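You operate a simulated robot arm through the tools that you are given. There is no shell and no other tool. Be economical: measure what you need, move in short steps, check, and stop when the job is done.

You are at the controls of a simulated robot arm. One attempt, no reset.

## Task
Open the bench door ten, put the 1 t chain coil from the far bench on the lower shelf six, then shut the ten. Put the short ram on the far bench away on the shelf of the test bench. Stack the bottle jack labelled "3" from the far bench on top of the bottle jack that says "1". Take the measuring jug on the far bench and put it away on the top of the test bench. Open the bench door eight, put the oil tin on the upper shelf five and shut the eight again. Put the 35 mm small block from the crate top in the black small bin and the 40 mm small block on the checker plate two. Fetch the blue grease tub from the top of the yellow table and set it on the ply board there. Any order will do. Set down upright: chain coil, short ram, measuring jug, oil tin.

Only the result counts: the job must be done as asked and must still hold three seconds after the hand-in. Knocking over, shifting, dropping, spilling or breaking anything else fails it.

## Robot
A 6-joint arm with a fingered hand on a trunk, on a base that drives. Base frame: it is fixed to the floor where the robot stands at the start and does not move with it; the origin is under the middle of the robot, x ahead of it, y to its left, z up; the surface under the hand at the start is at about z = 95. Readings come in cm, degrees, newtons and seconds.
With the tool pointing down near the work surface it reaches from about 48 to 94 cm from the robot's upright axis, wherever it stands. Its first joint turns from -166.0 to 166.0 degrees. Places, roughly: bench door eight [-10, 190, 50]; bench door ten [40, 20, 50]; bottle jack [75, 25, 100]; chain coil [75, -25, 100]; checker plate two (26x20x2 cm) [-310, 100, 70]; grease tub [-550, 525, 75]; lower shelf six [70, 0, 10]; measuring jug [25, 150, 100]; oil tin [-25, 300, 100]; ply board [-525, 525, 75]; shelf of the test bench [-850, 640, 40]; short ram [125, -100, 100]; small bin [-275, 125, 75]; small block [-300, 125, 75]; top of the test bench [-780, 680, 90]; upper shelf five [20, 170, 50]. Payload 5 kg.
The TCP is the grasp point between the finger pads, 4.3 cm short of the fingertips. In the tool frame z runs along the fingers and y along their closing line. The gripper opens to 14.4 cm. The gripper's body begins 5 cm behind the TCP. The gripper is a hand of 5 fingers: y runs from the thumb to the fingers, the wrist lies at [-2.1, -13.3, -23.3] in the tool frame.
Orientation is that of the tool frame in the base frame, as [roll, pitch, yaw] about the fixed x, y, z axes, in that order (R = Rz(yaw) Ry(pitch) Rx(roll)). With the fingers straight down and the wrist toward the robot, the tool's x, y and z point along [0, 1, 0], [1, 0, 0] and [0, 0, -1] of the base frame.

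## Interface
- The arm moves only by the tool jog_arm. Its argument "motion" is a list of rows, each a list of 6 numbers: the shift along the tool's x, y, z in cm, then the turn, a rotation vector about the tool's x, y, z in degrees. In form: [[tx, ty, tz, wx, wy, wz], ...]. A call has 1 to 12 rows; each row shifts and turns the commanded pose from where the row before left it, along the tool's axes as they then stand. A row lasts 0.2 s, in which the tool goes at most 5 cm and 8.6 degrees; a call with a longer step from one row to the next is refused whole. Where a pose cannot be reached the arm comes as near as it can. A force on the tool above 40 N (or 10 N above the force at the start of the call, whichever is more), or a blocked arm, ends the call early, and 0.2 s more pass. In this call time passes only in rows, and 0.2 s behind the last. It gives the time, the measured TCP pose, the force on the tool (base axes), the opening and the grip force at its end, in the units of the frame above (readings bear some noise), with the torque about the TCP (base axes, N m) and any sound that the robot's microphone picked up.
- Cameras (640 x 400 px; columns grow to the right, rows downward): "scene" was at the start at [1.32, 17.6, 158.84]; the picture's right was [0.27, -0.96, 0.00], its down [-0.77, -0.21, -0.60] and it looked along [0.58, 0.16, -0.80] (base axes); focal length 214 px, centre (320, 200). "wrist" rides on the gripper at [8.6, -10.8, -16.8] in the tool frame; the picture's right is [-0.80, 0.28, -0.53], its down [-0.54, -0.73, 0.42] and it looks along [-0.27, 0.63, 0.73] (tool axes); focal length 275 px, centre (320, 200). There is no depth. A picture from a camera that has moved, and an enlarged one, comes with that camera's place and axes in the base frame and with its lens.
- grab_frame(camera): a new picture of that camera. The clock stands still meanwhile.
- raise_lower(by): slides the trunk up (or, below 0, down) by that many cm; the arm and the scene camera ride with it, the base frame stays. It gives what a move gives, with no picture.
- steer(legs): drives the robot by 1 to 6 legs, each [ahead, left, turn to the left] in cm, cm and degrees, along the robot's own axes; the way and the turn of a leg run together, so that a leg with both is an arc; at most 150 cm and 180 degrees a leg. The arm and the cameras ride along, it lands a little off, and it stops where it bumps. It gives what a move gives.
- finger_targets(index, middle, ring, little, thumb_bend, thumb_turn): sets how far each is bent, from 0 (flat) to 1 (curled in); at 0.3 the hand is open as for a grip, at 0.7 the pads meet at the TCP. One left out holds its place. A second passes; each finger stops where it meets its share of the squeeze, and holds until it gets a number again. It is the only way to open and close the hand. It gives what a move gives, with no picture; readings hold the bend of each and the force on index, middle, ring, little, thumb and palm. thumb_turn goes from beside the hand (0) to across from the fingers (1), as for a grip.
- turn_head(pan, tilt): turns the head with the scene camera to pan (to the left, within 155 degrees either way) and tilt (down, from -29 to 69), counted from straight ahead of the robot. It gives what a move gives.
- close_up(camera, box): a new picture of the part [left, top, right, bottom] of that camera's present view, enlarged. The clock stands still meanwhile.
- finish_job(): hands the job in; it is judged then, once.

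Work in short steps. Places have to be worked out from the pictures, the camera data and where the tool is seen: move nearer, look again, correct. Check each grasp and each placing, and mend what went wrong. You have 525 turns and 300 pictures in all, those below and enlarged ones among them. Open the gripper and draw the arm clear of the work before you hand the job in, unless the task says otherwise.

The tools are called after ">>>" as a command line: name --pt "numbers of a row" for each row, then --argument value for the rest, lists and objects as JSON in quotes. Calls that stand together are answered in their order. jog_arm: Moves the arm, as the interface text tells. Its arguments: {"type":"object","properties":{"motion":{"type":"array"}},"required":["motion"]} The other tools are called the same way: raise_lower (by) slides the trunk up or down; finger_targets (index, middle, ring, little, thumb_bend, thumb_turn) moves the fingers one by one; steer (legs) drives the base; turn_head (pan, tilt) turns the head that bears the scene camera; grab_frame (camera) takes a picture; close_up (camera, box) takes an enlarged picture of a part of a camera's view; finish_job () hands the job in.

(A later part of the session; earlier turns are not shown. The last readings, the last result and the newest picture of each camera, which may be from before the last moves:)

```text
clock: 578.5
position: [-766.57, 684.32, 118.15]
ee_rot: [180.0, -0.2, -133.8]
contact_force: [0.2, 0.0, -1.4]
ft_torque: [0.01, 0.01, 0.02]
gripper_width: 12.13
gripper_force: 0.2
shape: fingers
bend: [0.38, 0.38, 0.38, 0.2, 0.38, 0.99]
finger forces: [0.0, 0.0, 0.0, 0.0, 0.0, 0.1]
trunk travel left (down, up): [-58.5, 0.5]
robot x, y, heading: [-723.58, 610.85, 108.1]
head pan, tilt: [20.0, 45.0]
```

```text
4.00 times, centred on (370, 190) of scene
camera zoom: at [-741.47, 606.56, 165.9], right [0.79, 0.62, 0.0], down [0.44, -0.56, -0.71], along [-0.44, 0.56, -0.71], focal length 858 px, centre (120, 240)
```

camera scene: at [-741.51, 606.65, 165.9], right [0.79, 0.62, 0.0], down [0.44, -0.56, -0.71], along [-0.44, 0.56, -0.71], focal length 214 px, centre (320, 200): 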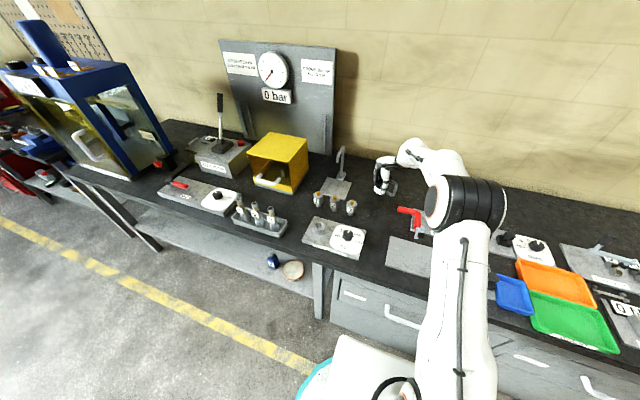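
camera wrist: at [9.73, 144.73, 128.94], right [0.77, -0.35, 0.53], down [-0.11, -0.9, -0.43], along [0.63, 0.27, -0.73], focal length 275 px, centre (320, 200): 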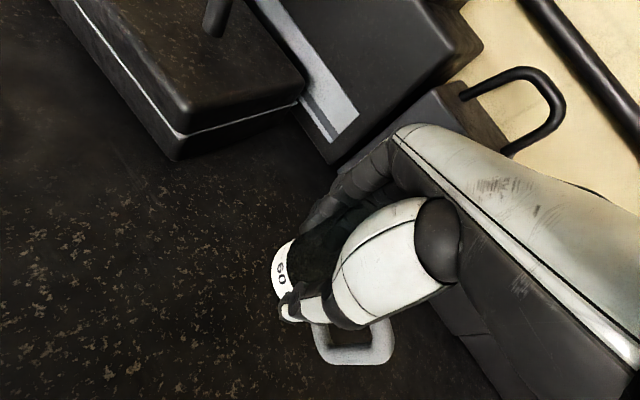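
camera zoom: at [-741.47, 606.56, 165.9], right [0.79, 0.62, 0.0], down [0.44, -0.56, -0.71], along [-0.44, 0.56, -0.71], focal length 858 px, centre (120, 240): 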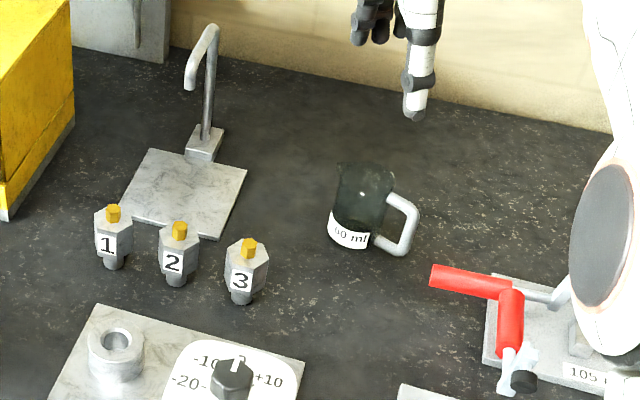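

The jug stands upright on the test bench top. Next the grease tub on the yellow table: I reverse out of the lane and come round to the table's near side.

>>> steer --legs '[[0, 0, 90], [-82, 14, 0], [-82, 14, 0], [-82, 14, 0], [0, 0, -90]]'

>>> steer --legs '[[-83, 0, 0], [-83, 0, 0], [0, 45, 0], [0, 40, 0]]'

>>> turn_head --pan 25 --tilt 48

>>> grab_frame --camera "scene"

```text
clock: 598.6
position: [-525.78, 729.74, 118.04]
ee_rot: [179.9, -0.2, -132.0]
contact_force: [1.3, -0.1, 0.4]
ft_torque: [0.03, -0.02, 0.03]
gripper_width: 12.13
gripper_force: 0.0
shape: fingers
bend: [0.38, 0.38, 0.38, 0.2, 0.38, 0.99]
finger forces: [0.0, 0.1, 0.1, 0.1, 0.0, 0.1]
trunk travel left (down, up): [-58.5, 0.5]
robot x, y, heading: [-480.8, 657.34, 109.8]
head pan, tilt: [20.0, 45.0]
```

```text
clock: 611.3
position: [-549.06, 546.25, 118.09]
ee_rot: [180.0, -0.2, -131.5]
contact_force: [-1.3, -0.2, 0.3]
ft_torque: [-0.02, -0.03, 0.0]
gripper_width: 12.12
gripper_force: 0.1
shape: fingers
bend: [0.38, 0.38, 0.38, 0.2, 0.38, 0.99]
finger forces: [0.1, 0.0, 0.1, 0.1, 0.0, 0.0]
trunk travel left (down, up): [-58.5, 0.5]
robot x, y, heading: [-503.02, 474.39, 110.4]
head pan, tilt: [20.0, 45.0]
```

```text
clock: 612.0
position: [-549.16, 546.31, 118.09]
ee_rot: [179.9, -0.2, -131.5]
contact_force: [-0.1, 0.1, 0.7]
ft_torque: [-0.01, -0.02, 0.01]
gripper_width: 12.09
gripper_force: 0.0
shape: fingers
bend: [0.38, 0.38, 0.38, 0.2, 0.38, 0.99]
finger forces: [0.1, 0.0, 0.0, 0.0, 0.0, 0.1]
trunk travel left (down, up): [-58.5, 0.5]
robot x, y, heading: [-503.31, 474.65, 110.5]
head pan, tilt: [25.0, 48.0]
```

```text
44 pictures are left
camera scene: at [-521.15, 468.89, 165.49], right [0.7, 0.71, 0.0], down [0.53, -0.52, -0.67], along [-0.48, 0.47, -0.74], focal length 214 px, centre (320, 200)
```

scene: 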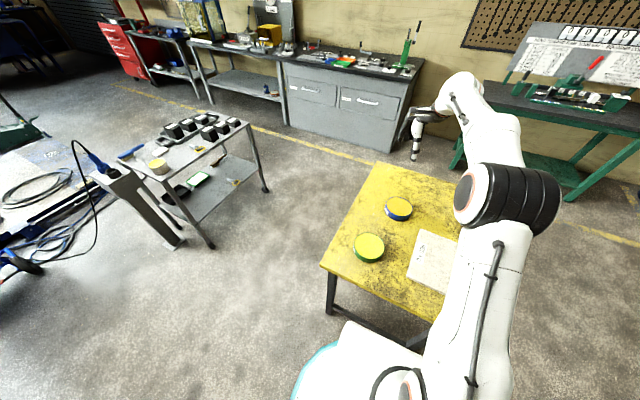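

The blue-rimmed tub is the far one (398,208), the ply board lies to the right. I zoom to get sizes.

>>> close_up --camera "scene" --box '[330, 170, 470, 300]'

```text
3.08 times, centred on (400, 235) of scene
camera zoom: at [-521.15, 468.89, 165.49], right [0.7, 0.71, 0.0], down [0.53, -0.52, -0.67], along [-0.48, 0.47, -0.74], focal length 660 px, centre (74, 92)
```

zoom: 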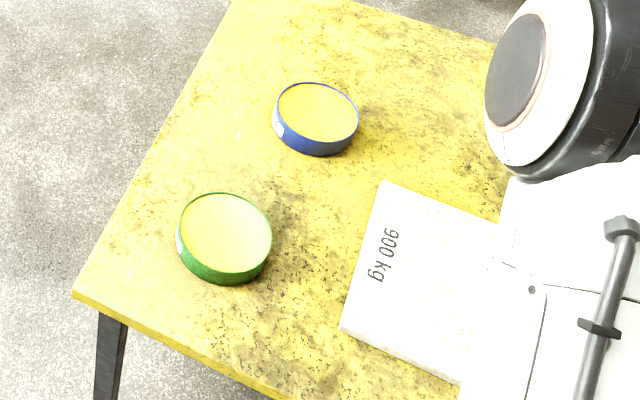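

Blue tub: centre ≈(-544.3,550.2), ~14 cm wide, ~3.5 high (open). I open the hand wide, centre over it and go down toward it.

>>> finger_targets --index 0.12 --middle 0.12 --ring 0.12 --little 0.12 --thumb_bend 0.12

>>> jog_arm --pt "-3 -0.5 2 0 0 0" --pt "-3 -0.5 4 0 0 0" --pt "0 0 4.5 0 0 0" --pt "0 0 4.5 0 0 0" --pt "0 0 4.5 0 0 0" --pt "0 0 4.5 0 0 0"

>>> grab_frame --camera "wrist"

```text
clock: 613.0
position: [-549.12, 546.27, 118.09]
ee_rot: [180.0, -0.2, -131.6]
contact_force: [0.7, 0.4, -0.1]
ft_torque: [0.01, -0.03, -0.01]
gripper_width: 20.56
gripper_force: 0.0
shape: fingers
bend: [0.12, 0.12, 0.12, 0.12, 0.12, 0.96]
finger forces: [0.0, 0.0, 0.1, 0.0, 0.0, 0.0]
trunk travel left (down, up): [-58.5, 0.5]
robot x, y, heading: [-503.11, 474.53, 110.4]
head pan, tilt: [25.0, 48.0]
```

```text
refused: row 2 steps farther than a row can; nothing moved
```

```text
42 pictures are left
camera wrist: at [-546.52, 532.55, 134.77], right [0.32, 0.79, 0.53], down [0.9, -0.07, -0.43], along [-0.3, 0.61, -0.73], focal length 275 px, centre (320, 200)
```

wrist: 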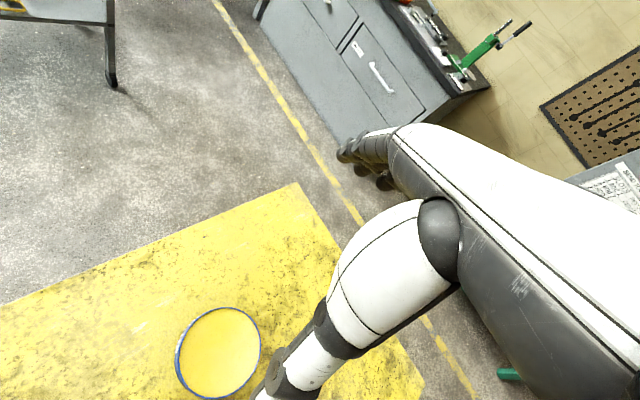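

I retry with legal steps, centering at (-543.5,548) and descending.

>>> jog_arm --pt "-2.5 -1.5 3 0 0 0" --pt "-2.5 -1.6 3 0 0 0" --pt "0 0 4.5 0 0 0" --pt "0 0 4.5 0 0 0" --pt "0 0 4.5 0 0 0" --pt "0 0 4.5 0 0 0" --pt "0 0 4.5 0 0 0"

>>> grab_frame --camera "wrist"

```text
clock: 614.6
position: [-543.71, 547.89, 89.61]
ee_rot: [179.9, -0.2, -131.5]
contact_force: [0.3, 0.4, 0.1]
ft_torque: [-0.07, -0.02, 0.0]
gripper_width: 20.58
gripper_force: 0.1
shape: fingers
bend: [0.12, 0.12, 0.12, 0.12, 0.12, 0.96]
finger forces: [0.0, 0.1, 0.0, 0.1, 0.0, 0.0]
trunk travel left (down, up): [-58.5, 0.5]
robot x, y, heading: [-503.0, 474.39, 110.5]
head pan, tilt: [25.0, 48.0]
```

```text
41 pictures are left
camera wrist: at [-541.18, 534.24, 106.25], right [0.32, 0.78, 0.53], down [0.9, -0.07, -0.43], along [-0.3, 0.62, -0.73], focal length 275 px, centre (320, 200)
```

wrist: 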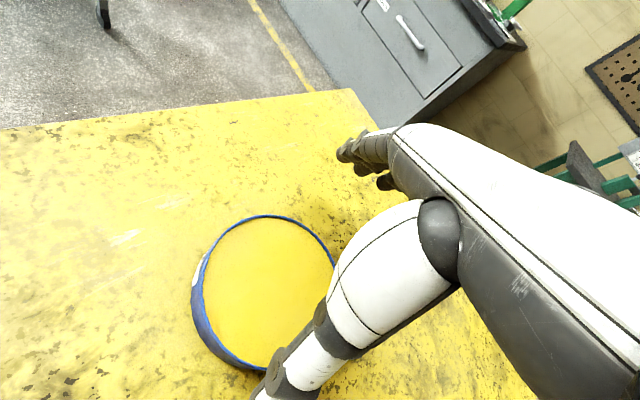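

Centred within 0.7 cm. I descend stepwise until the fingertips are just above the table.

>>> jog_arm --pt "0 -0.7 2.5 0 0 0" --pt "0 0 2.0 0 0 0"

>>> jog_arm --pt "0 0 1.0 0 0 0" --pt "0 0 1.0 0 0 0"

>>> jog_arm --pt "0 0 0.8 0 0 0" --pt "0 0 0.8 0 0 0"

```text
clock: 615.2
position: [-543.29, 547.16, 85.09]
ee_rot: [179.8, -0.1, -131.4]
contact_force: [1.0, -1.5, 2.1]
ft_torque: [-0.14, -0.12, -0.03]
gripper_width: 20.92
gripper_force: 1.4
shape: fingers
bend: [0.12, 0.12, 0.12, 0.12, 0.1, 0.96]
finger forces: [0.1, 0.0, 0.0, 0.0, 2.7, 0.1]
trunk travel left (down, up): [-58.5, 0.5]
robot x, y, heading: [-503.57, 474.61, 110.5]
head pan, tilt: [25.0, 48.0]
```

```text
clock: 615.9
position: [-543.31, 547.77, 84.17]
ee_rot: [179.1, 0.0, -131.6]
contact_force: [2.1, -4.2, 26.9]
ft_torque: [-1.7, -1.75, -0.18]
gripper_width: 21.37
gripper_force: 12.9
shape: fingers
bend: [0.12, 0.12, 0.12, 0.12, 0.02, 0.95]
finger forces: [0.0, 0.0, 0.0, 0.1, 25.5, 0.0]
trunk travel left (down, up): [-58.5, 0.5]
robot x, y, heading: [-503.23, 474.09, 110.4]
head pan, tilt: [25.0, 48.0]
stopped in row 2: the force on the tool passed its limit at 41 N (the readings are from after the stop); the commanded pose is now the measured one
```

```text
clock: 616.3
position: [-543.43, 547.84, 84.33]
ee_rot: [178.7, 0.2, -131.6]
contact_force: [2.8, -4.5, 24.0]
ft_torque: [-1.54, -1.56, -0.13]
gripper_width: 21.36
gripper_force: 12.2
shape: fingers
bend: [0.12, 0.12, 0.12, 0.12, 0.02, 0.95]
finger forces: [0.0, 0.0, 0.0, 0.0, 24.4, 0.0]
trunk travel left (down, up): [-58.5, 0.5]
robot x, y, heading: [-502.94, 474.44, 110.3]
head pan, tilt: [25.0, 48.0]
stopped in row 1: the force on the tool passed its limit at 43 N (the readings are from after the stop); the commanded pose is now the measured one
```

The straight thumb reaches 10 cm below the TCP. I raise 1 cm, bend the digits to 0.22, and lower again before closing.

>>> jog_arm --pt "0 0 -1.2 0 0 0"

>>> finger_targets --index 0.2 --middle 0.2 --ring 0.2 --little 0.2 --thumb_bend 0.2

>>> jog_arm --pt "0 0 0.6 0 0 0" --pt "0 0 0.6 0 0 0" --pt "0 0 0.5 0 0 0"

>>> grab_frame --camera "scene"

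```text
clock: 616.7
position: [-543.13, 547.56, 84.68]
ee_rot: [179.3, 0.0, -131.5]
contact_force: [1.7, -1.8, -0.1]
ft_torque: [0.0, 0.03, -0.05]
gripper_width: 20.78
gripper_force: 0.6
shape: fingers
bend: [0.12, 0.12, 0.12, 0.12, 0.1, 0.96]
finger forces: [0.1, 0.1, 0.0, 0.1, 1.4, 0.0]
trunk travel left (down, up): [-58.5, 0.5]
robot x, y, heading: [-502.91, 474.2, 110.2]
head pan, tilt: [25.0, 48.0]
```

```text
clock: 617.7
position: [-543.27, 547.55, 84.92]
ee_rot: [179.1, 0.2, -131.4]
contact_force: [0.5, -2.4, 0.3]
ft_torque: [-0.05, -0.06, 0.02]
gripper_width: 18.51
gripper_force: 0.7
shape: fingers
bend: [0.2, 0.2, 0.2, 0.2, 0.18, 0.96]
finger forces: [0.1, 0.1, 0.0, 0.1, 2.4, 0.0]
trunk travel left (down, up): [-58.5, 0.5]
robot x, y, heading: [-503.05, 474.1, 110.8]
head pan, tilt: [25.0, 48.0]
```

```text
clock: 618.5
position: [-543.16, 547.75, 83.64]
ee_rot: [178.9, 0.2, -131.7]
contact_force: [9.6, -6.3, 29.4]
ft_torque: [-1.78, -1.81, 0.12]
gripper_width: 19.62
gripper_force: 16.2
shape: fingers
bend: [0.2, 0.2, 0.2, 0.2, 0.07, 0.96]
finger forces: [1.1, 0.0, 0.0, 0.0, 31.9, 0.0]
trunk travel left (down, up): [-58.5, 0.5]
robot x, y, heading: [-503.22, 474.31, 110.2]
head pan, tilt: [25.0, 48.0]
```

```text
40 pictures are left
camera scene: at [-520.91, 468.57, 165.53], right [0.7, 0.71, 0.0], down [0.53, -0.52, -0.67], along [-0.48, 0.47, -0.74], focal length 214 px, centre (320, 200)
```

scene: 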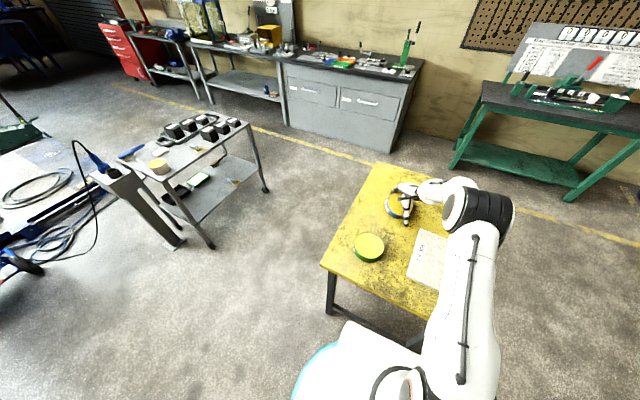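

The thumb tip rests on the table 1.7 cm outside the tub, so heights are right. I ease up 0.5 cm and close on the tub.

>>> jog_arm --pt "0 0 -0.7 0 0 0"

>>> finger_targets --index 0.55 --middle 0.55 --ring 0.55 --little 0.55 --thumb_bend 0.55

>>> grab_frame --camera "wrist"

```text
clock: 618.9
position: [-543.37, 547.8, 83.94]
ee_rot: [179.2, 0.1, -131.6]
contact_force: [3.1, -1.7, 15.4]
ft_torque: [-0.96, -1.04, 0.07]
gripper_width: 19.3
gripper_force: 8.0
shape: fingers
bend: [0.2, 0.2, 0.2, 0.2, 0.13, 0.96]
finger forces: [0.0, 0.0, 0.0, 0.1, 15.9, 0.0]
trunk travel left (down, up): [-58.5, 0.5]
robot x, y, heading: [-503.17, 474.47, 110.5]
head pan, tilt: [25.0, 48.0]
```

```text
clock: 619.9
position: [-543.26, 547.87, 84.52]
ee_rot: [178.8, 0.3, -131.6]
contact_force: [-3.1, 2.9, 27.4]
ft_torque: [0.5, 0.47, 0.54]
gripper_width: 17.39
gripper_force: 35.8
shape: fingers
bend: [0.22, 0.32, 0.49, 0.55, 0.3, 0.96]
finger forces: [19.3, 16.9, 7.1, 0.1, 29.3, 0.0]
trunk travel left (down, up): [-58.5, 0.5]
robot x, y, heading: [-502.96, 474.39, 110.2]
head pan, tilt: [25.0, 48.0]
```

```text
39 pictures are left
camera wrist: at [-540.72, 533.87, 100.72], right [0.32, 0.78, 0.54], down [0.9, -0.07, -0.44], along [-0.3, 0.63, -0.72], focal length 275 px, centre (320, 200)
```

wrist: 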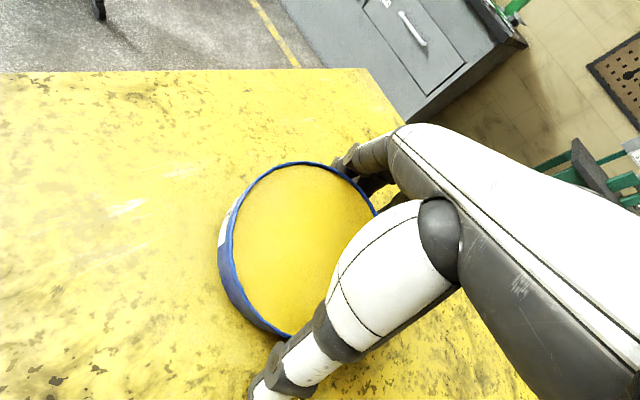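

I test-lift 1.5 cm to see whether the tub comes along.

>>> jog_arm --pt "0 0 -0.5 0 0 0" --pt "0 0 -0.8 0 0 0" --pt "0 0 -0.8 0 0 0"

>>> finger_targets --index 0.55 --middle 0.55 --ring 0.55 --little 0.55 --thumb_bend 0.55

```text
clock: 620.7
position: [-543.14, 547.65, 85.91]
ee_rot: [179.2, -0.1, -131.5]
contact_force: [0.1, -0.2, -5.6]
ft_torque: [0.09, -0.07, 0.0]
gripper_width: 17.38
gripper_force: 25.3
shape: fingers
bend: [0.21, 0.38, 0.49, 0.55, 0.32, 0.95]
finger forces: [19.2, 0.3, 6.5, 0.1, 24.5, 0.1]
trunk travel left (down, up): [-58.5, 0.5]
robot x, y, heading: [-502.77, 474.56, 110.6]
head pan, tilt: [25.0, 48.0]
```

```text
clock: 621.7
position: [-543.34, 547.82, 85.99]
ee_rot: [179.1, 0.1, -131.5]
contact_force: [-0.2, 1.0, -5.3]
ft_torque: [0.08, -0.02, -0.02]
gripper_width: 17.32
gripper_force: 30.5
shape: fingers
bend: [0.22, 0.41, 0.5, 0.55, 0.28, 0.94]
finger forces: [17.0, 7.4, 6.4, 0.0, 29.4, 0.1]
trunk travel left (down, up): [-58.5, 0.5]
robot x, y, heading: [-503.29, 474.61, 110.4]
head pan, tilt: [25.0, 48.0]
```

The tub is lifted (5.4 N, balanced). I raise 6 cm more and look at its attitude and the board.

>>> jog_arm --pt "0 0 -0.8 0 0 0" --pt "0 0 -1.5 0 0 0" --pt "0 0 -2 0 0 0" --pt "0 0 -1.5 0 0 0"

>>> close_up --camera "scene" --box '[330, 150, 490, 300]'

```text
clock: 622.7
position: [-543.1, 547.73, 91.78]
ee_rot: [179.2, 0.1, -131.5]
contact_force: [0.6, 0.1, -5.4]
ft_torque: [0.14, -0.05, -0.02]
gripper_width: 17.31
gripper_force: 29.9
shape: fingers
bend: [0.22, 0.41, 0.5, 0.55, 0.28, 0.94]
finger forces: [16.6, 7.6, 6.6, 0.1, 29.2, 0.0]
trunk travel left (down, up): [-58.5, 0.5]
robot x, y, heading: [-503.17, 474.18, 110.4]
head pan, tilt: [25.0, 48.0]
```

```text
2.67 times, centred on (410, 225) of scene
camera zoom: at [-521.15, 468.89, 165.48], right [0.7, 0.71, 0.0], down [0.53, -0.52, -0.67], along [-0.48, 0.47, -0.74], focal length 572 px, centre (80, 133)
```

zoom: 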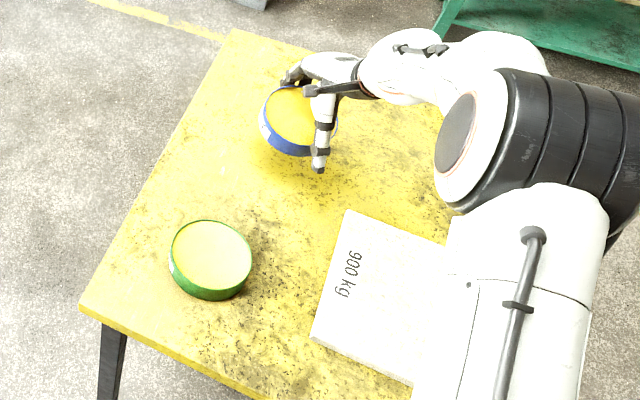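

Tub in hand, board's left edge and far edge located: its centre region ≈(-516,536.7). I carry the tub there.

>>> jog_arm --pt "-0.8 -2 0 0 0 0" --pt "-1.5 -3.8 0 0 0 0" --pt "-1.5 -4.2 0 0 0 0" --pt "-1.5 -4.2 0 0 0 0" --pt "-1.5 -4.2 0 0 0 0" --pt "-1.5 -4.2 0 0 0 0" --pt "-1.2 -3.5 0 0 0 0" --pt "-0.7 -2 0 0 0 0"

>>> close_up --camera "scene" --box '[330, 150, 490, 300]'

```text
clock: 624.5
position: [-515.38, 536.72, 91.55]
ee_rot: [179.1, 0.1, -131.5]
contact_force: [0.0, 0.3, -4.7]
ft_torque: [0.04, -0.01, -0.03]
gripper_width: 17.3
gripper_force: 29.3
shape: fingers
bend: [0.22, 0.41, 0.5, 0.55, 0.28, 0.94]
finger forces: [15.2, 8.0, 6.8, 0.0, 28.1, 0.0]
trunk travel left (down, up): [-58.5, 0.5]
robot x, y, heading: [-502.91, 473.93, 110.4]
head pan, tilt: [25.0, 48.0]
```

```text
2.67 times, centred on (410, 225) of scene
camera zoom: at [-521.11, 468.89, 165.49], right [0.7, 0.71, 0.0], down [0.53, -0.52, -0.67], along [-0.48, 0.47, -0.74], focal length 572 px, centre (80, 133)
```

zoom: 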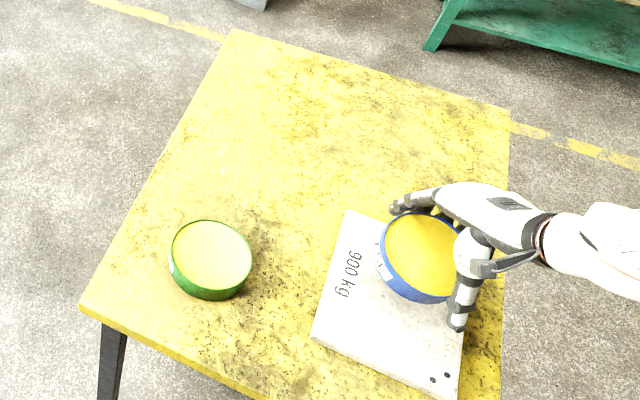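

The full board is visible: centre (-513.9,536.3); tub at (-516.6,539.6). I nudge it to the middle and lower to contact.

>>> jog_arm --pt "0.2 -1.6 0 0 0 0" --pt "0.2 -1.7 0 0 0 0" --pt "0 0 1.2 0 0 0" --pt "0 0 1.5 0 0 0" --pt "0 0 1.2 0 0 0"

>>> jog_arm --pt "0 0 0.5 0 0 0" --pt "0 0 0.5 0 0 0"

>>> jog_arm --pt "0 0 0.4 0 0 0" --pt "0 0 0.4 0 0 0"

```text
clock: 625.7
position: [-513.38, 534.34, 87.53]
ee_rot: [179.1, 0.1, -131.6]
contact_force: [-0.2, 0.5, -4.8]
ft_torque: [0.06, -0.06, -0.05]
gripper_width: 17.25
gripper_force: 28.5
shape: fingers
bend: [0.22, 0.41, 0.5, 0.55, 0.28, 0.94]
finger forces: [15.1, 8.4, 6.6, 0.1, 27.9, 0.0]
trunk travel left (down, up): [-58.5, 0.5]
robot x, y, heading: [-503.25, 474.18, 110.3]
head pan, tilt: [25.0, 48.0]
```

```text
clock: 626.3
position: [-513.2, 534.41, 86.52]
ee_rot: [179.0, 0.1, -131.5]
contact_force: [-0.8, -0.2, 0.6]
ft_torque: [0.36, 0.25, 0.04]
gripper_width: 17.27
gripper_force: 32.4
shape: fingers
bend: [0.22, 0.41, 0.5, 0.55, 0.28, 0.94]
finger forces: [15.0, 15.2, 6.5, 0.0, 27.9, 0.1]
trunk travel left (down, up): [-58.5, 0.5]
robot x, y, heading: [-503.47, 474.35, 110.3]
head pan, tilt: [25.0, 48.0]
```

```text
clock: 627.0
position: [-513.39, 534.64, 86.39]
ee_rot: [178.5, 0.6, -131.6]
contact_force: [-1.5, -6.2, 19.2]
ft_torque: [0.38, 0.5, 0.18]
gripper_width: 17.25
gripper_force: 40.6
shape: fingers
bend: [0.22, 0.41, 0.51, 0.55, 0.28, 0.94]
finger forces: [14.0, 31.4, 5.7, 0.0, 30.4, 0.0]
trunk travel left (down, up): [-58.5, 0.5]
robot x, y, heading: [-503.27, 474.35, 110.5]
head pan, tilt: [25.0, 48.0]
stopped in row 2: the force on the tool passed its limit at 42 N (the readings are from after the stop); the commanded pose is now the measured one
```

The tub is on the board. I release in two steps with small rises, so the straightening fingers don't press on the board.

>>> jog_arm --pt "0 0 -0.5 0 0 0"

>>> finger_targets --index 0.14 --middle 0.3 --ring 0.4 --little 0.4 --thumb_bend 0.18

>>> jog_arm --pt "0 0 -1 0 0 0" --pt "0 0 -1 0 0 0"

>>> finger_targets --index 0.05 --middle 0.1 --ring 0.1 --little 0.1 --thumb_bend 0.08

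>>> jog_arm --pt "0 0 -2 0 0 0" --pt "0 0 -4 0 0 0" --pt "0 0 -4 0 0 0" --pt "0 0 -4 0 0 0" --pt "0 0 -4 0 0 0" --pt "0 0 -4 0 0 0"

>>> close_up --camera "scene" --box '[330, 150, 490, 300]'

```text
clock: 627.4
position: [-513.35, 534.53, 86.42]
ee_rot: [178.9, 0.2, -131.5]
contact_force: [0.2, -1.9, -2.5]
ft_torque: [0.19, 0.07, 0.04]
gripper_width: 17.23
gripper_force: 30.2
shape: fingers
bend: [0.22, 0.42, 0.51, 0.55, 0.29, 0.94]
finger forces: [13.9, 12.9, 6.9, 0.0, 27.2, 0.0]
trunk travel left (down, up): [-58.5, 0.5]
robot x, y, heading: [-503.28, 474.56, 110.6]
head pan, tilt: [25.0, 48.0]
```

```text
clock: 628.4
position: [-513.43, 534.74, 86.66]
ee_rot: [178.7, 0.4, -131.5]
contact_force: [0.7, -0.3, -0.2]
ft_torque: [-0.02, -0.01, 0.03]
gripper_width: 19.56
gripper_force: 0.0
shape: fingers
bend: [0.14, 0.3, 0.4, 0.4, 0.18, 0.96]
finger forces: [0.0, 0.0, 0.0, 0.0, 0.0, 0.0]
trunk travel left (down, up): [-58.5, 0.5]
robot x, y, heading: [-503.08, 474.19, 110.4]
head pan, tilt: [25.0, 48.0]
```

```text
clock: 629.0
position: [-513.36, 534.83, 88.61]
ee_rot: [178.7, 0.4, -131.5]
contact_force: [-0.5, 0.1, 0.1]
ft_torque: [-0.02, -0.02, 0.01]
gripper_width: 19.55
gripper_force: 0.0
shape: fingers
bend: [0.14, 0.3, 0.4, 0.4, 0.18, 0.96]
finger forces: [0.0, 0.1, 0.1, 0.0, 0.0, 0.1]
trunk travel left (down, up): [-58.5, 0.5]
robot x, y, heading: [-503.47, 474.34, 110.4]
head pan, tilt: [25.0, 48.0]
```

```text
clock: 630.0
position: [-513.24, 534.8, 88.58]
ee_rot: [178.7, 0.4, -131.6]
contact_force: [-0.3, -0.9, 0.1]
ft_torque: [0.0, 0.0, -0.03]
gripper_width: 22.21
gripper_force: 0.0
shape: fingers
bend: [0.05, 0.1, 0.1, 0.1, 0.08, 0.96]
finger forces: [0.0, 0.0, 0.1, 0.0, 0.0, 0.1]
trunk travel left (down, up): [-58.5, 0.5]
robot x, y, heading: [-503.43, 474.46, 110.4]
head pan, tilt: [25.0, 48.0]
```

```text
clock: 631.4
position: [-512.98, 534.02, 110.66]
ee_rot: [178.8, 0.5, -131.5]
contact_force: [-0.7, 0.3, 0.7]
ft_torque: [0.01, 0.03, 0.0]
gripper_width: 22.24
gripper_force: 0.1
shape: fingers
bend: [0.05, 0.1, 0.1, 0.1, 0.08, 0.96]
finger forces: [0.1, 0.0, 0.0, 0.0, 0.1, 0.0]
trunk travel left (down, up): [-58.5, 0.5]
robot x, y, heading: [-502.87, 474.61, 110.3]
head pan, tilt: [25.0, 48.0]
```

```text
2.67 times, centred on (410, 225) of scene
camera zoom: at [-521.13, 468.81, 165.48], right [0.7, 0.71, 0.0], down [0.53, -0.52, -0.67], along [-0.48, 0.47, -0.74], focal length 572 px, centre (80, 133)
```

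zoom: 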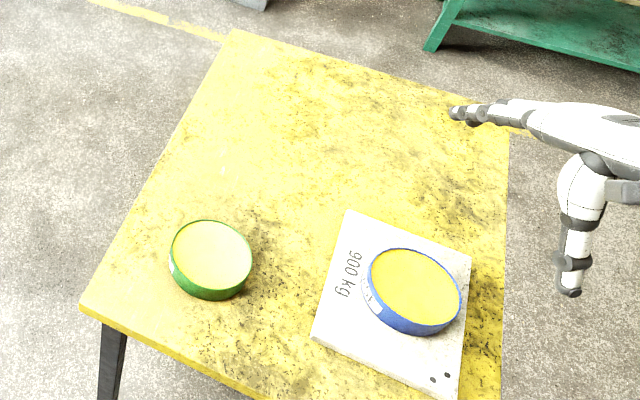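

The tub sits fully on the ply board. Next the blocks on the crate; I head south and look for the way to the crate's south side.

>>> steer --legs '[[0, 0, 159.6], [72, 27, 0], [72, 27, 0]]'

>>> turn_head --pan 10 --tilt 30

>>> grab_frame --camera "scene"

```text
clock: 645.7
position: [-462.95, 273.77, 110.58]
ee_rot: [178.6, 0.3, 27.0]
contact_force: [-0.1, 0.0, 0.5]
ft_torque: [0.02, 0.01, -0.01]
gripper_width: 22.22
gripper_force: 0.1
shape: fingers
bend: [0.05, 0.1, 0.1, 0.1, 0.08, 0.96]
finger forces: [0.0, 0.0, 0.0, 0.0, 0.0, 0.1]
trunk travel left (down, up): [-58.5, 0.5]
robot x, y, heading: [-450.06, 333.25, -90.9]
head pan, tilt: [25.0, 48.0]
```

```text
clock: 646.5
position: [-462.98, 273.82, 110.67]
ee_rot: [178.6, 0.3, 27.0]
contact_force: [0.3, -0.5, 0.1]
ft_torque: [0.02, -0.01, -0.02]
gripper_width: 22.24
gripper_force: 0.1
shape: fingers
bend: [0.05, 0.1, 0.1, 0.1, 0.08, 0.96]
finger forces: [0.0, 0.0, 0.0, 0.0, 0.0, 0.0]
trunk travel left (down, up): [-58.5, 0.5]
robot x, y, heading: [-449.66, 333.12, -91.0]
head pan, tilt: [10.0, 30.0]
```

```text
35 pictures are left
camera scene: at [-432.99, 329.93, 168.16], right [-0.99, -0.16, 0.0], down [-0.08, 0.49, -0.87], along [0.14, -0.85, -0.5], focal length 214 px, centre (320, 200)
```

scene: 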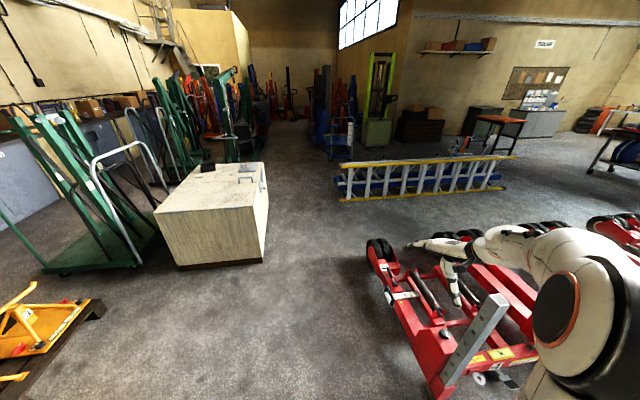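

There is a wide lane west of the crate, and space south of it. I drive around to its south side and face it.

>>> steer --legs '[[76, 26, 0], [76, 26, 0], [113, 32, 0], [6, 95, 0], [0, 0, -162]]'

>>> turn_head --pan 8 --tilt 50

>>> grab_frame --camera "scene"

```text
clock: 662.2
position: [-357.93, -0.26, 110.6]
ee_rot: [178.6, 0.3, 25.8]
contact_force: [-0.2, -0.9, -0.5]
ft_torque: [0.06, -0.05, 0.02]
gripper_width: 22.24
gripper_force: 0.2
shape: fingers
bend: [0.05, 0.1, 0.1, 0.1, 0.08, 0.96]
finger forces: [0.1, 0.1, 0.0, 0.1, 0.0, 0.0]
trunk travel left (down, up): [-58.5, 0.5]
robot x, y, heading: [-343.64, 58.47, -92.7]
head pan, tilt: [10.0, 30.0]
stopped in leg 4: the robot was blocked; the commanded pose is now the measured one
```

```text
clock: 663.0
position: [-357.89, -0.19, 110.59]
ee_rot: [178.7, 0.4, 25.9]
contact_force: [0.2, -0.6, 0.5]
ft_torque: [0.02, 0.0, 0.05]
gripper_width: 22.26
gripper_force: 0.1
shape: fingers
bend: [0.05, 0.1, 0.1, 0.1, 0.08, 0.96]
finger forces: [0.1, 0.0, 0.0, 0.0, 0.0, 0.1]
trunk travel left (down, up): [-58.5, 0.5]
robot x, y, heading: [-343.34, 58.51, -92.6]
head pan, tilt: [8.0, 50.0]
```

```text
34 pictures are left
camera scene: at [-326.95, 56.36, 165.22], right [-1.0, -0.09, 0.0], down [-0.07, 0.76, -0.64], along [0.06, -0.64, -0.77], focal length 214 px, centre (320, 200)
```

scene: 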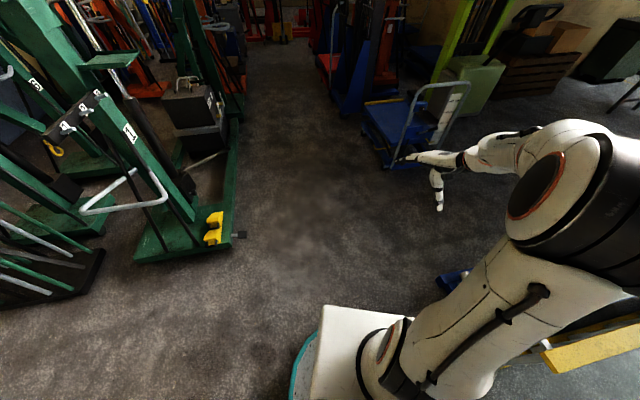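

The robot brushed something (the crate's corner) while moving east; I step 12 cm further south first, then continue east and turn to face the crate.

>>> steer --legs '[[13, -2, 0], [0, 68, 0], [0, 0, -161]]'

>>> turn_head --pan 10 --tilt 52

>>> grab_frame --camera "scene"

```text
clock: 674.4
position: [-280.38, 103.23, 110.66]
ee_rot: [178.7, 0.5, -138.0]
contact_force: [0.5, 0.5, 0.1]
ft_torque: [-0.01, 0.0, -0.01]
gripper_width: 22.25
gripper_force: 0.1
shape: fingers
bend: [0.05, 0.1, 0.1, 0.1, 0.08, 0.96]
finger forces: [0.0, 0.1, 0.0, 0.0, 0.1, 0.0]
trunk travel left (down, up): [-58.5, 0.5]
robot x, y, heading: [-277.64, 42.79, 103.9]
head pan, tilt: [8.0, 50.0]
```

```text
clock: 675.0
position: [-280.39, 103.08, 110.74]
ee_rot: [178.6, 0.3, -138.0]
contact_force: [-0.9, -0.4, 0.3]
ft_torque: [-0.01, 0.02, 0.01]
gripper_width: 22.21
gripper_force: 0.1
shape: fingers
bend: [0.05, 0.1, 0.1, 0.1, 0.08, 0.96]
finger forces: [0.0, 0.1, 0.0, 0.0, 0.0, 0.1]
trunk travel left (down, up): [-58.5, 0.5]
robot x, y, heading: [-277.39, 42.75, 103.8]
head pan, tilt: [10.0, 52.0]
```

```text
33 pictures are left
camera scene: at [-293.94, 40.18, 164.95], right [0.92, 0.4, 0.0], down [0.32, -0.72, -0.62], along [-0.25, 0.56, -0.79], focal length 214 px, centre (320, 200)
```

scene: 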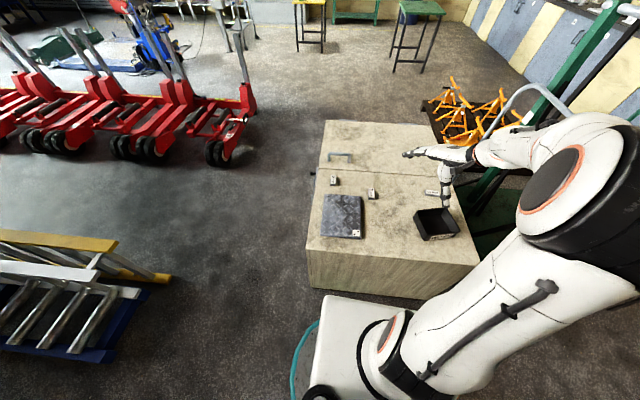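

Now everything on the crate is in view. I zoom in to read the block labels.

>>> close_up --camera "scene" --box '[310, 165, 470, 265]'

```text
4.00 times, centred on (390, 215) of scene
camera zoom: at [-293.94, 40.18, 164.95], right [0.92, 0.4, 0.0], down [0.32, -0.72, -0.62], along [-0.25, 0.56, -0.79], focal length 858 px, centre (40, 140)
```

zoom: 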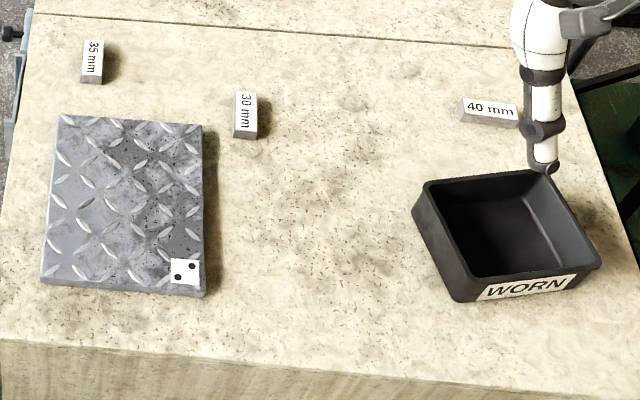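

Labels read: 35 mm at (-322,123.5), 40 mm at (-267.6,137), plate two (-309,101), black bin (-263.6,115.7). I step closer and set the hand for the 35 mm block (grip across its width).

>>> steer --legs '[[7, 14, 0]]'

>>> finger_targets --index 0.5 --middle 0.5 --ring 0.5 --little 0.3 --thumb_bend 0.5

>>> jog_arm --pt "0 0 0 0 0 -8" --pt "0 0 0 0 0 -8" --pt "0 0 0 0 0 -8" --pt "0 0 0 0 0 -8" --pt "0 0 0 0 0 -8" --pt "0 0 0 0 0 -8" --pt "0 0 0 0 0 -8" --pt "0 0 0 0 0 -8" --pt "0 0 0 0 0 -8"

```text
clock: 676.4
position: [-295.74, 106.51, 110.66]
ee_rot: [178.7, 0.4, -138.0]
contact_force: [-0.8, -0.2, 0.0]
ft_torque: [-0.03, -0.05, 0.0]
gripper_width: 22.22
gripper_force: 0.1
shape: fingers
bend: [0.05, 0.1, 0.1, 0.1, 0.08, 0.96]
finger forces: [0.0, 0.0, 0.1, 0.1, 0.0, 0.0]
trunk travel left (down, up): [-58.5, 0.5]
robot x, y, heading: [-292.98, 45.98, 103.3]
head pan, tilt: [10.0, 52.0]
```

```text
clock: 677.4
position: [-295.72, 106.57, 110.8]
ee_rot: [178.6, 0.3, -137.9]
contact_force: [0.2, -0.2, -0.6]
ft_torque: [0.02, -0.02, -0.01]
gripper_width: 7.93
gripper_force: 0.0
shape: fingers
bend: [0.5, 0.5, 0.5, 0.3, 0.5, 0.96]
finger forces: [0.1, 0.0, 0.0, 0.0, 0.0, 0.1]
trunk travel left (down, up): [-58.5, 0.5]
robot x, y, heading: [-292.54, 46.02, 103.7]
head pan, tilt: [10.0, 52.0]
```

```text
clock: 679.4
position: [-295.73, 106.56, 110.9]
ee_rot: [-180.0, 1.6, -65.7]
contact_force: [-0.3, 0.5, -0.1]
ft_torque: [-0.01, 0.0, 0.02]
gripper_width: 7.98
gripper_force: 0.0
shape: fingers
bend: [0.5, 0.5, 0.5, 0.3, 0.5, 0.96]
finger forces: [0.0, 0.0, 0.1, 0.1, 0.0, 0.0]
trunk travel left (down, up): [-58.5, 0.5]
robot x, y, heading: [-292.46, 46.22, 103.9]
head pan, tilt: [10.0, 52.0]
```

Orientation set. I move over the 35 mm block and descend to ~88.

>>> jog_arm --pt "-3.77 2.44 1.5 0 0 0" --pt "-3.77 2.44 1.5 0 0 0" --pt "-3.77 2.44 1.5 0 0 0" --pt "-3.77 2.44 1.5 0 0 0" --pt "-3.77 2.44 1.5 0 0 0" --pt "-3.77 2.44 1.5 0 0 0" --pt "-3.77 2.44 1.5 0 0 0" --pt "0 0 4 0 0 0" --pt "0 0 4 0 0 0" --pt "0 0 4 0 0 0"

>>> grab_frame --camera "wrist"

```text
clock: 681.6
position: [-319.59, 120.18, 88.25]
ee_rot: [-179.9, 1.5, -65.9]
contact_force: [0.4, 0.7, 0.2]
ft_torque: [0.0, 0.01, 0.01]
gripper_width: 7.92
gripper_force: 0.0
shape: fingers
bend: [0.5, 0.5, 0.5, 0.3, 0.5, 0.96]
finger forces: [0.0, 0.0, 0.1, 0.0, 0.0, 0.1]
out of reach, approached as far as the arm can: row 6, 7, 10
trunk travel left (down, up): [-58.5, 0.5]
robot x, y, heading: [-292.59, 46.17, 103.9]
head pan, tilt: [10.0, 52.0]
```

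```text
31 pictures are left
camera wrist: at [-305.95, 116.27, 104.58], right [-0.58, 0.6, 0.56], down [0.44, 0.8, -0.41], along [-0.69, 0.01, -0.72], focal length 275 px, centre (320, 200)
```

wrist: 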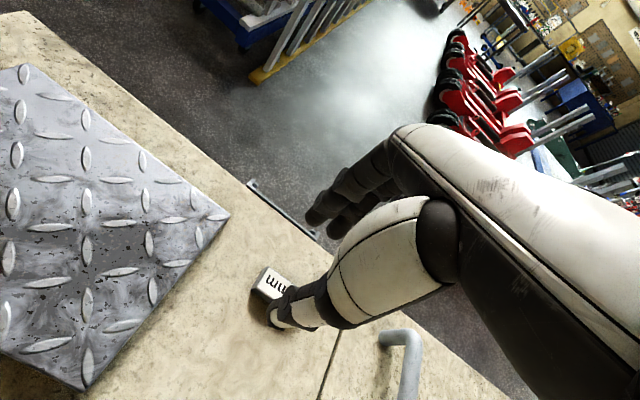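

Block at ≈(-321.8,122.3); I step the base slightly (4 ahead, 3 left) for reach and fine-tune.

>>> steer --legs '[[4, 2, 0]]'

>>> jog_arm --pt "0.5 -0.5 2 0 0 0" --pt "0 0 3 0 0 0"

>>> grab_frame --camera "wrist"

```text
clock: 682.5
position: [-322.4, 123.56, 87.98]
ee_rot: [-180.0, 1.4, -65.9]
contact_force: [-0.4, -0.8, 0.2]
ft_torque: [-0.03, -0.04, 0.0]
gripper_width: 7.93
gripper_force: 0.1
shape: fingers
bend: [0.5, 0.5, 0.5, 0.3, 0.5, 0.96]
finger forces: [0.0, 0.0, 0.1, 0.0, 0.1, 0.0]
trunk travel left (down, up): [-58.5, 0.5]
robot x, y, heading: [-295.15, 49.74, 104.0]
head pan, tilt: [10.0, 52.0]
```

```text
clock: 683.1
position: [-321.78, 123.26, 82.95]
ee_rot: [-180.0, 1.5, -65.9]
contact_force: [0.5, 0.8, 1.3]
ft_torque: [-0.02, 0.01, 0.0]
gripper_width: 7.92
gripper_force: 0.0
shape: fingers
bend: [0.5, 0.5, 0.5, 0.3, 0.5, 0.96]
finger forces: [0.1, 0.1, 0.0, 0.0, 0.0, 0.0]
trunk travel left (down, up): [-58.5, 0.5]
robot x, y, heading: [-295.55, 50.12, 104.0]
head pan, tilt: [10.0, 52.0]
```

```text
30 pictures are left
camera wrist: at [-308.16, 119.47, 99.34], right [-0.58, 0.6, 0.55], down [0.44, 0.8, -0.41], along [-0.69, 0.01, -0.72], focal length 275 px, centre (320, 200)
```

wrist: 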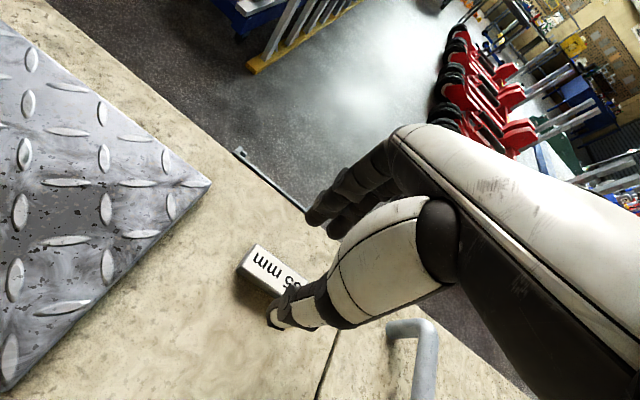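

Centred over the block. I descend until just above the crate top, then close progressively.

>>> jog_arm --pt "0 0 2.5 0 0 0" --pt "0 0 2.0 0 0 0" --pt "0 0 1.2 0 0 0"

>>> finger_targets --index 0.6 --middle 0.6 --ring 0.6 --thumb_bend 0.6

>>> jog_arm --pt "0 0 0.8 0 0 0" --pt "0 0 0.7 0 0 0" --pt "0 0 0.5 0 0 0"

>>> finger_targets --index 0.8 --middle 0.8 --ring 0.8 --thumb_bend 0.75

```text
clock: 683.9
position: [-321.45, 122.31, 77.24]
ee_rot: [180.0, 1.3, -65.9]
contact_force: [-0.2, -0.3, 1.0]
ft_torque: [-0.01, -0.01, 0.02]
gripper_width: 7.9
gripper_force: 0.1
shape: fingers
bend: [0.5, 0.5, 0.5, 0.3, 0.5, 0.96]
finger forces: [0.0, 0.0, 0.0, 0.0, 0.0, 0.0]
out of reach, approached as far as the arm can: row 1, 2, 3
trunk travel left (down, up): [-58.5, 0.5]
robot x, y, heading: [-295.66, 49.85, 103.7]
head pan, tilt: [10.0, 52.0]
```

```text
clock: 684.9
position: [-321.46, 122.22, 77.34]
ee_rot: [180.0, 1.3, -65.9]
contact_force: [0.6, -0.4, 0.4]
ft_torque: [0.02, 0.02, -0.03]
gripper_width: 4.35
gripper_force: 0.1
shape: fingers
bend: [0.6, 0.6, 0.6, 0.3, 0.6, 0.96]
finger forces: [0.0, 0.0, 0.1, 0.0, 0.0, 0.0]
trunk travel left (down, up): [-58.5, 0.5]
robot x, y, heading: [-295.71, 49.5, 103.4]
head pan, tilt: [10.0, 52.0]
```

```text
clock: 685.7
position: [-321.38, 122.04, 75.97]
ee_rot: [179.9, 1.7, -66.0]
contact_force: [-0.9, -3.2, 22.9]
ft_torque: [-0.73, 0.65, 0.03]
gripper_width: 4.44
gripper_force: 11.7
shape: fingers
bend: [0.59, 0.6, 0.6, 0.3, 0.6, 0.96]
finger forces: [23.2, 0.0, 0.1, 0.1, 0.0, 0.0]
out of reach, approached as far as the arm can: row 3
trunk travel left (down, up): [-58.5, 0.5]
robot x, y, heading: [-295.41, 49.38, 103.8]
head pan, tilt: [10.0, 52.0]
```

```text
clock: 686.7
position: [-321.22, 121.95, 75.75]
ee_rot: [180.0, 1.6, -65.8]
contact_force: [-8.7, 2.4, 27.7]
ft_torque: [-0.33, 0.36, -0.07]
gripper_width: 3.51
gripper_force: 37.5
shape: fingers
bend: [0.72, 0.67, 0.8, 0.3, 0.69, 0.92]
finger forces: [25.1, 13.8, 0.1, 0.0, 35.7, 0.0]
trunk travel left (down, up): [-58.5, 0.5]
robot x, y, heading: [-295.74, 49.55, 103.9]
head pan, tilt: [10.0, 52.0]
```

Something about 3.5 cm wide is gripped. I lift 5 cm and look.

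>>> jog_arm --pt "0 0 -0.8 0 0 0" --pt "0 0 -2 0 0 0" --pt "0 0 -3 0 0 0"

>>> grab_frame --camera "wrist"

```text
clock: 687.5
position: [-320.92, 121.89, 80.91]
ee_rot: [-180.0, 1.3, -65.9]
contact_force: [0.8, 0.2, -1.9]
ft_torque: [0.02, 0.03, 0.0]
gripper_width: 3.51
gripper_force: 20.7
shape: fingers
bend: [0.73, 0.68, 0.8, 0.3, 0.68, 0.92]
finger forces: [10.7, 9.9, 0.1, 0.0, 20.9, 0.0]
trunk travel left (down, up): [-58.5, 0.5]
robot x, y, heading: [-295.67, 49.77, 103.7]
head pan, tilt: [10.0, 52.0]
```

```text
29 pictures are left
camera wrist: at [-307.3, 118.03, 97.44], right [-0.58, 0.6, 0.55], down [0.44, 0.8, -0.41], along [-0.69, 0.0, -0.73], focal length 275 px, centre (320, 200)
```

wrist: 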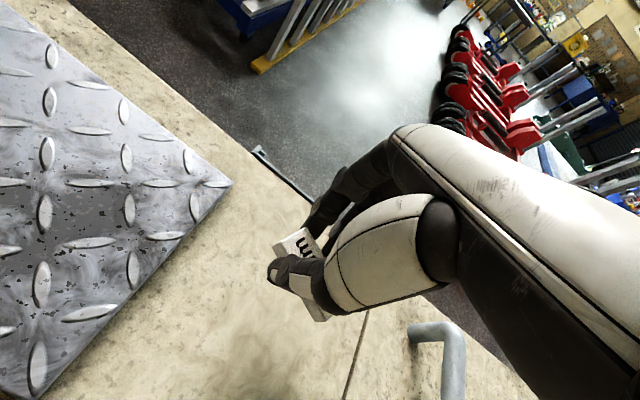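

The 35 mm block is in hand. I raise it, drive right 38 cm, and move it over the black bin.

>>> jog_arm --pt "0 0 -4 0 0 0" --pt "0 0 -4 0 0 0" --pt "0 0 -4 0 0 0"

>>> steer --legs '[[-3, -38, 0]]'

>>> jog_arm --pt "4.4 -2.0 0 0 0 0" --pt "4.4 -2.0 0 0 0 0" --pt "4.4 -2.0 0 0 0 0" --pt "4.4 -2.0 0 0 0 0" --pt "3.0 -2.5 0 0 0 0"

>>> grab_frame --camera "scene"

```text
clock: 688.3
position: [-320.78, 121.7, 93.17]
ee_rot: [179.9, 1.3, -66.0]
contact_force: [1.1, -0.6, -2.3]
ft_torque: [-0.01, 0.01, 0.01]
gripper_width: 3.5
gripper_force: 21.2
shape: fingers
bend: [0.73, 0.68, 0.8, 0.3, 0.68, 0.92]
finger forces: [10.8, 10.1, 0.0, 0.1, 20.9, 0.0]
trunk travel left (down, up): [-58.5, 0.5]
robot x, y, heading: [-295.46, 49.35, 103.7]
head pan, tilt: [10.0, 52.0]
```

```text
clock: 690.7
position: [-284.14, 127.78, 93.16]
ee_rot: [180.0, 1.5, -65.5]
contact_force: [0.5, -0.5, -1.5]
ft_torque: [-0.01, 0.01, 0.01]
gripper_width: 3.49
gripper_force: 20.5
shape: fingers
bend: [0.73, 0.68, 0.8, 0.3, 0.68, 0.92]
finger forces: [10.7, 10.0, 0.0, 0.1, 20.8, 0.0]
trunk travel left (down, up): [-58.5, 0.5]
robot x, y, heading: [-258.41, 55.96, 104.3]
head pan, tilt: [10.0, 52.0]
```

```text
clock: 691.9
position: [-266.12, 113.43, 93.15]
ee_rot: [180.0, 1.4, -65.3]
contact_force: [0.5, -0.1, -1.9]
ft_torque: [-0.01, -0.02, -0.01]
gripper_width: 3.5
gripper_force: 20.9
shape: fingers
bend: [0.73, 0.68, 0.8, 0.3, 0.68, 0.92]
finger forces: [10.6, 10.2, 0.0, 0.0, 20.9, 0.0]
trunk travel left (down, up): [-58.5, 0.5]
robot x, y, heading: [-257.91, 55.6, 104.2]
head pan, tilt: [10.0, 52.0]
```

```text
28 pictures are left
camera scene: at [-274.62, 53.08, 164.95], right [0.91, 0.41, 0.0], down [0.32, -0.72, -0.62], along [-0.25, 0.56, -0.79], focal length 214 px, centre (320, 200)
```

scene: 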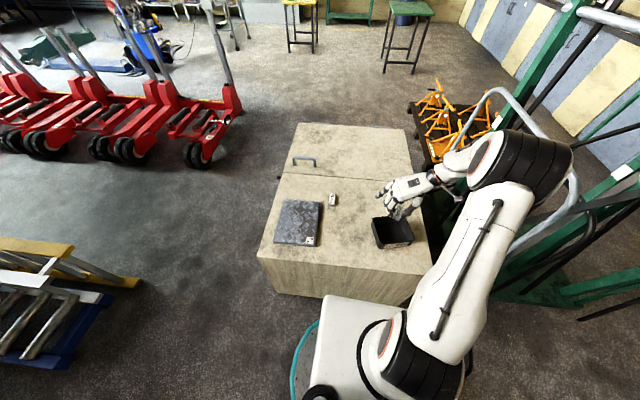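

Bin centre (-263.4,115.1). I shift 3 cm and lower the block into it, then open slightly.

>>> jog_arm --pt "-0.4 -3.2 0 0 0 0" --pt "0 0 4 0 0 0" --pt "0 0 4 0 0 0" --pt "0 0 4 0 0 0" --pt "0 0 2 0 0 0"

>>> grab_frame --camera "wrist"

```text
clock: 693.1
position: [-263.43, 115.57, 78.78]
ee_rot: [179.8, 1.4, -65.4]
contact_force: [0.4, 1.0, -1.0]
ft_torque: [0.0, -0.03, -0.02]
gripper_width: 3.53
gripper_force: 20.4
shape: fingers
bend: [0.73, 0.68, 0.8, 0.3, 0.68, 0.92]
finger forces: [10.5, 10.1, 0.1, 0.0, 20.8, 0.0]
trunk travel left (down, up): [-58.5, 0.5]
robot x, y, heading: [-258.01, 55.9, 104.4]
head pan, tilt: [10.0, 52.0]
```

```text
27 pictures are left
camera wrist: at [-249.71, 111.89, 95.17], right [-0.58, 0.59, 0.55], down [0.43, 0.8, -0.41], along [-0.69, 0.0, -0.73], focal length 275 px, centre (320, 200)
```

wrist: 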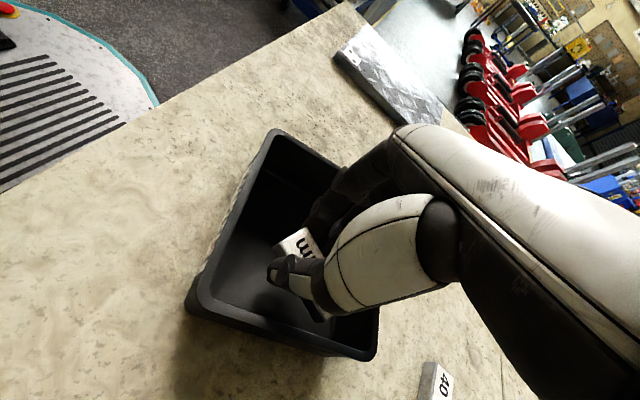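

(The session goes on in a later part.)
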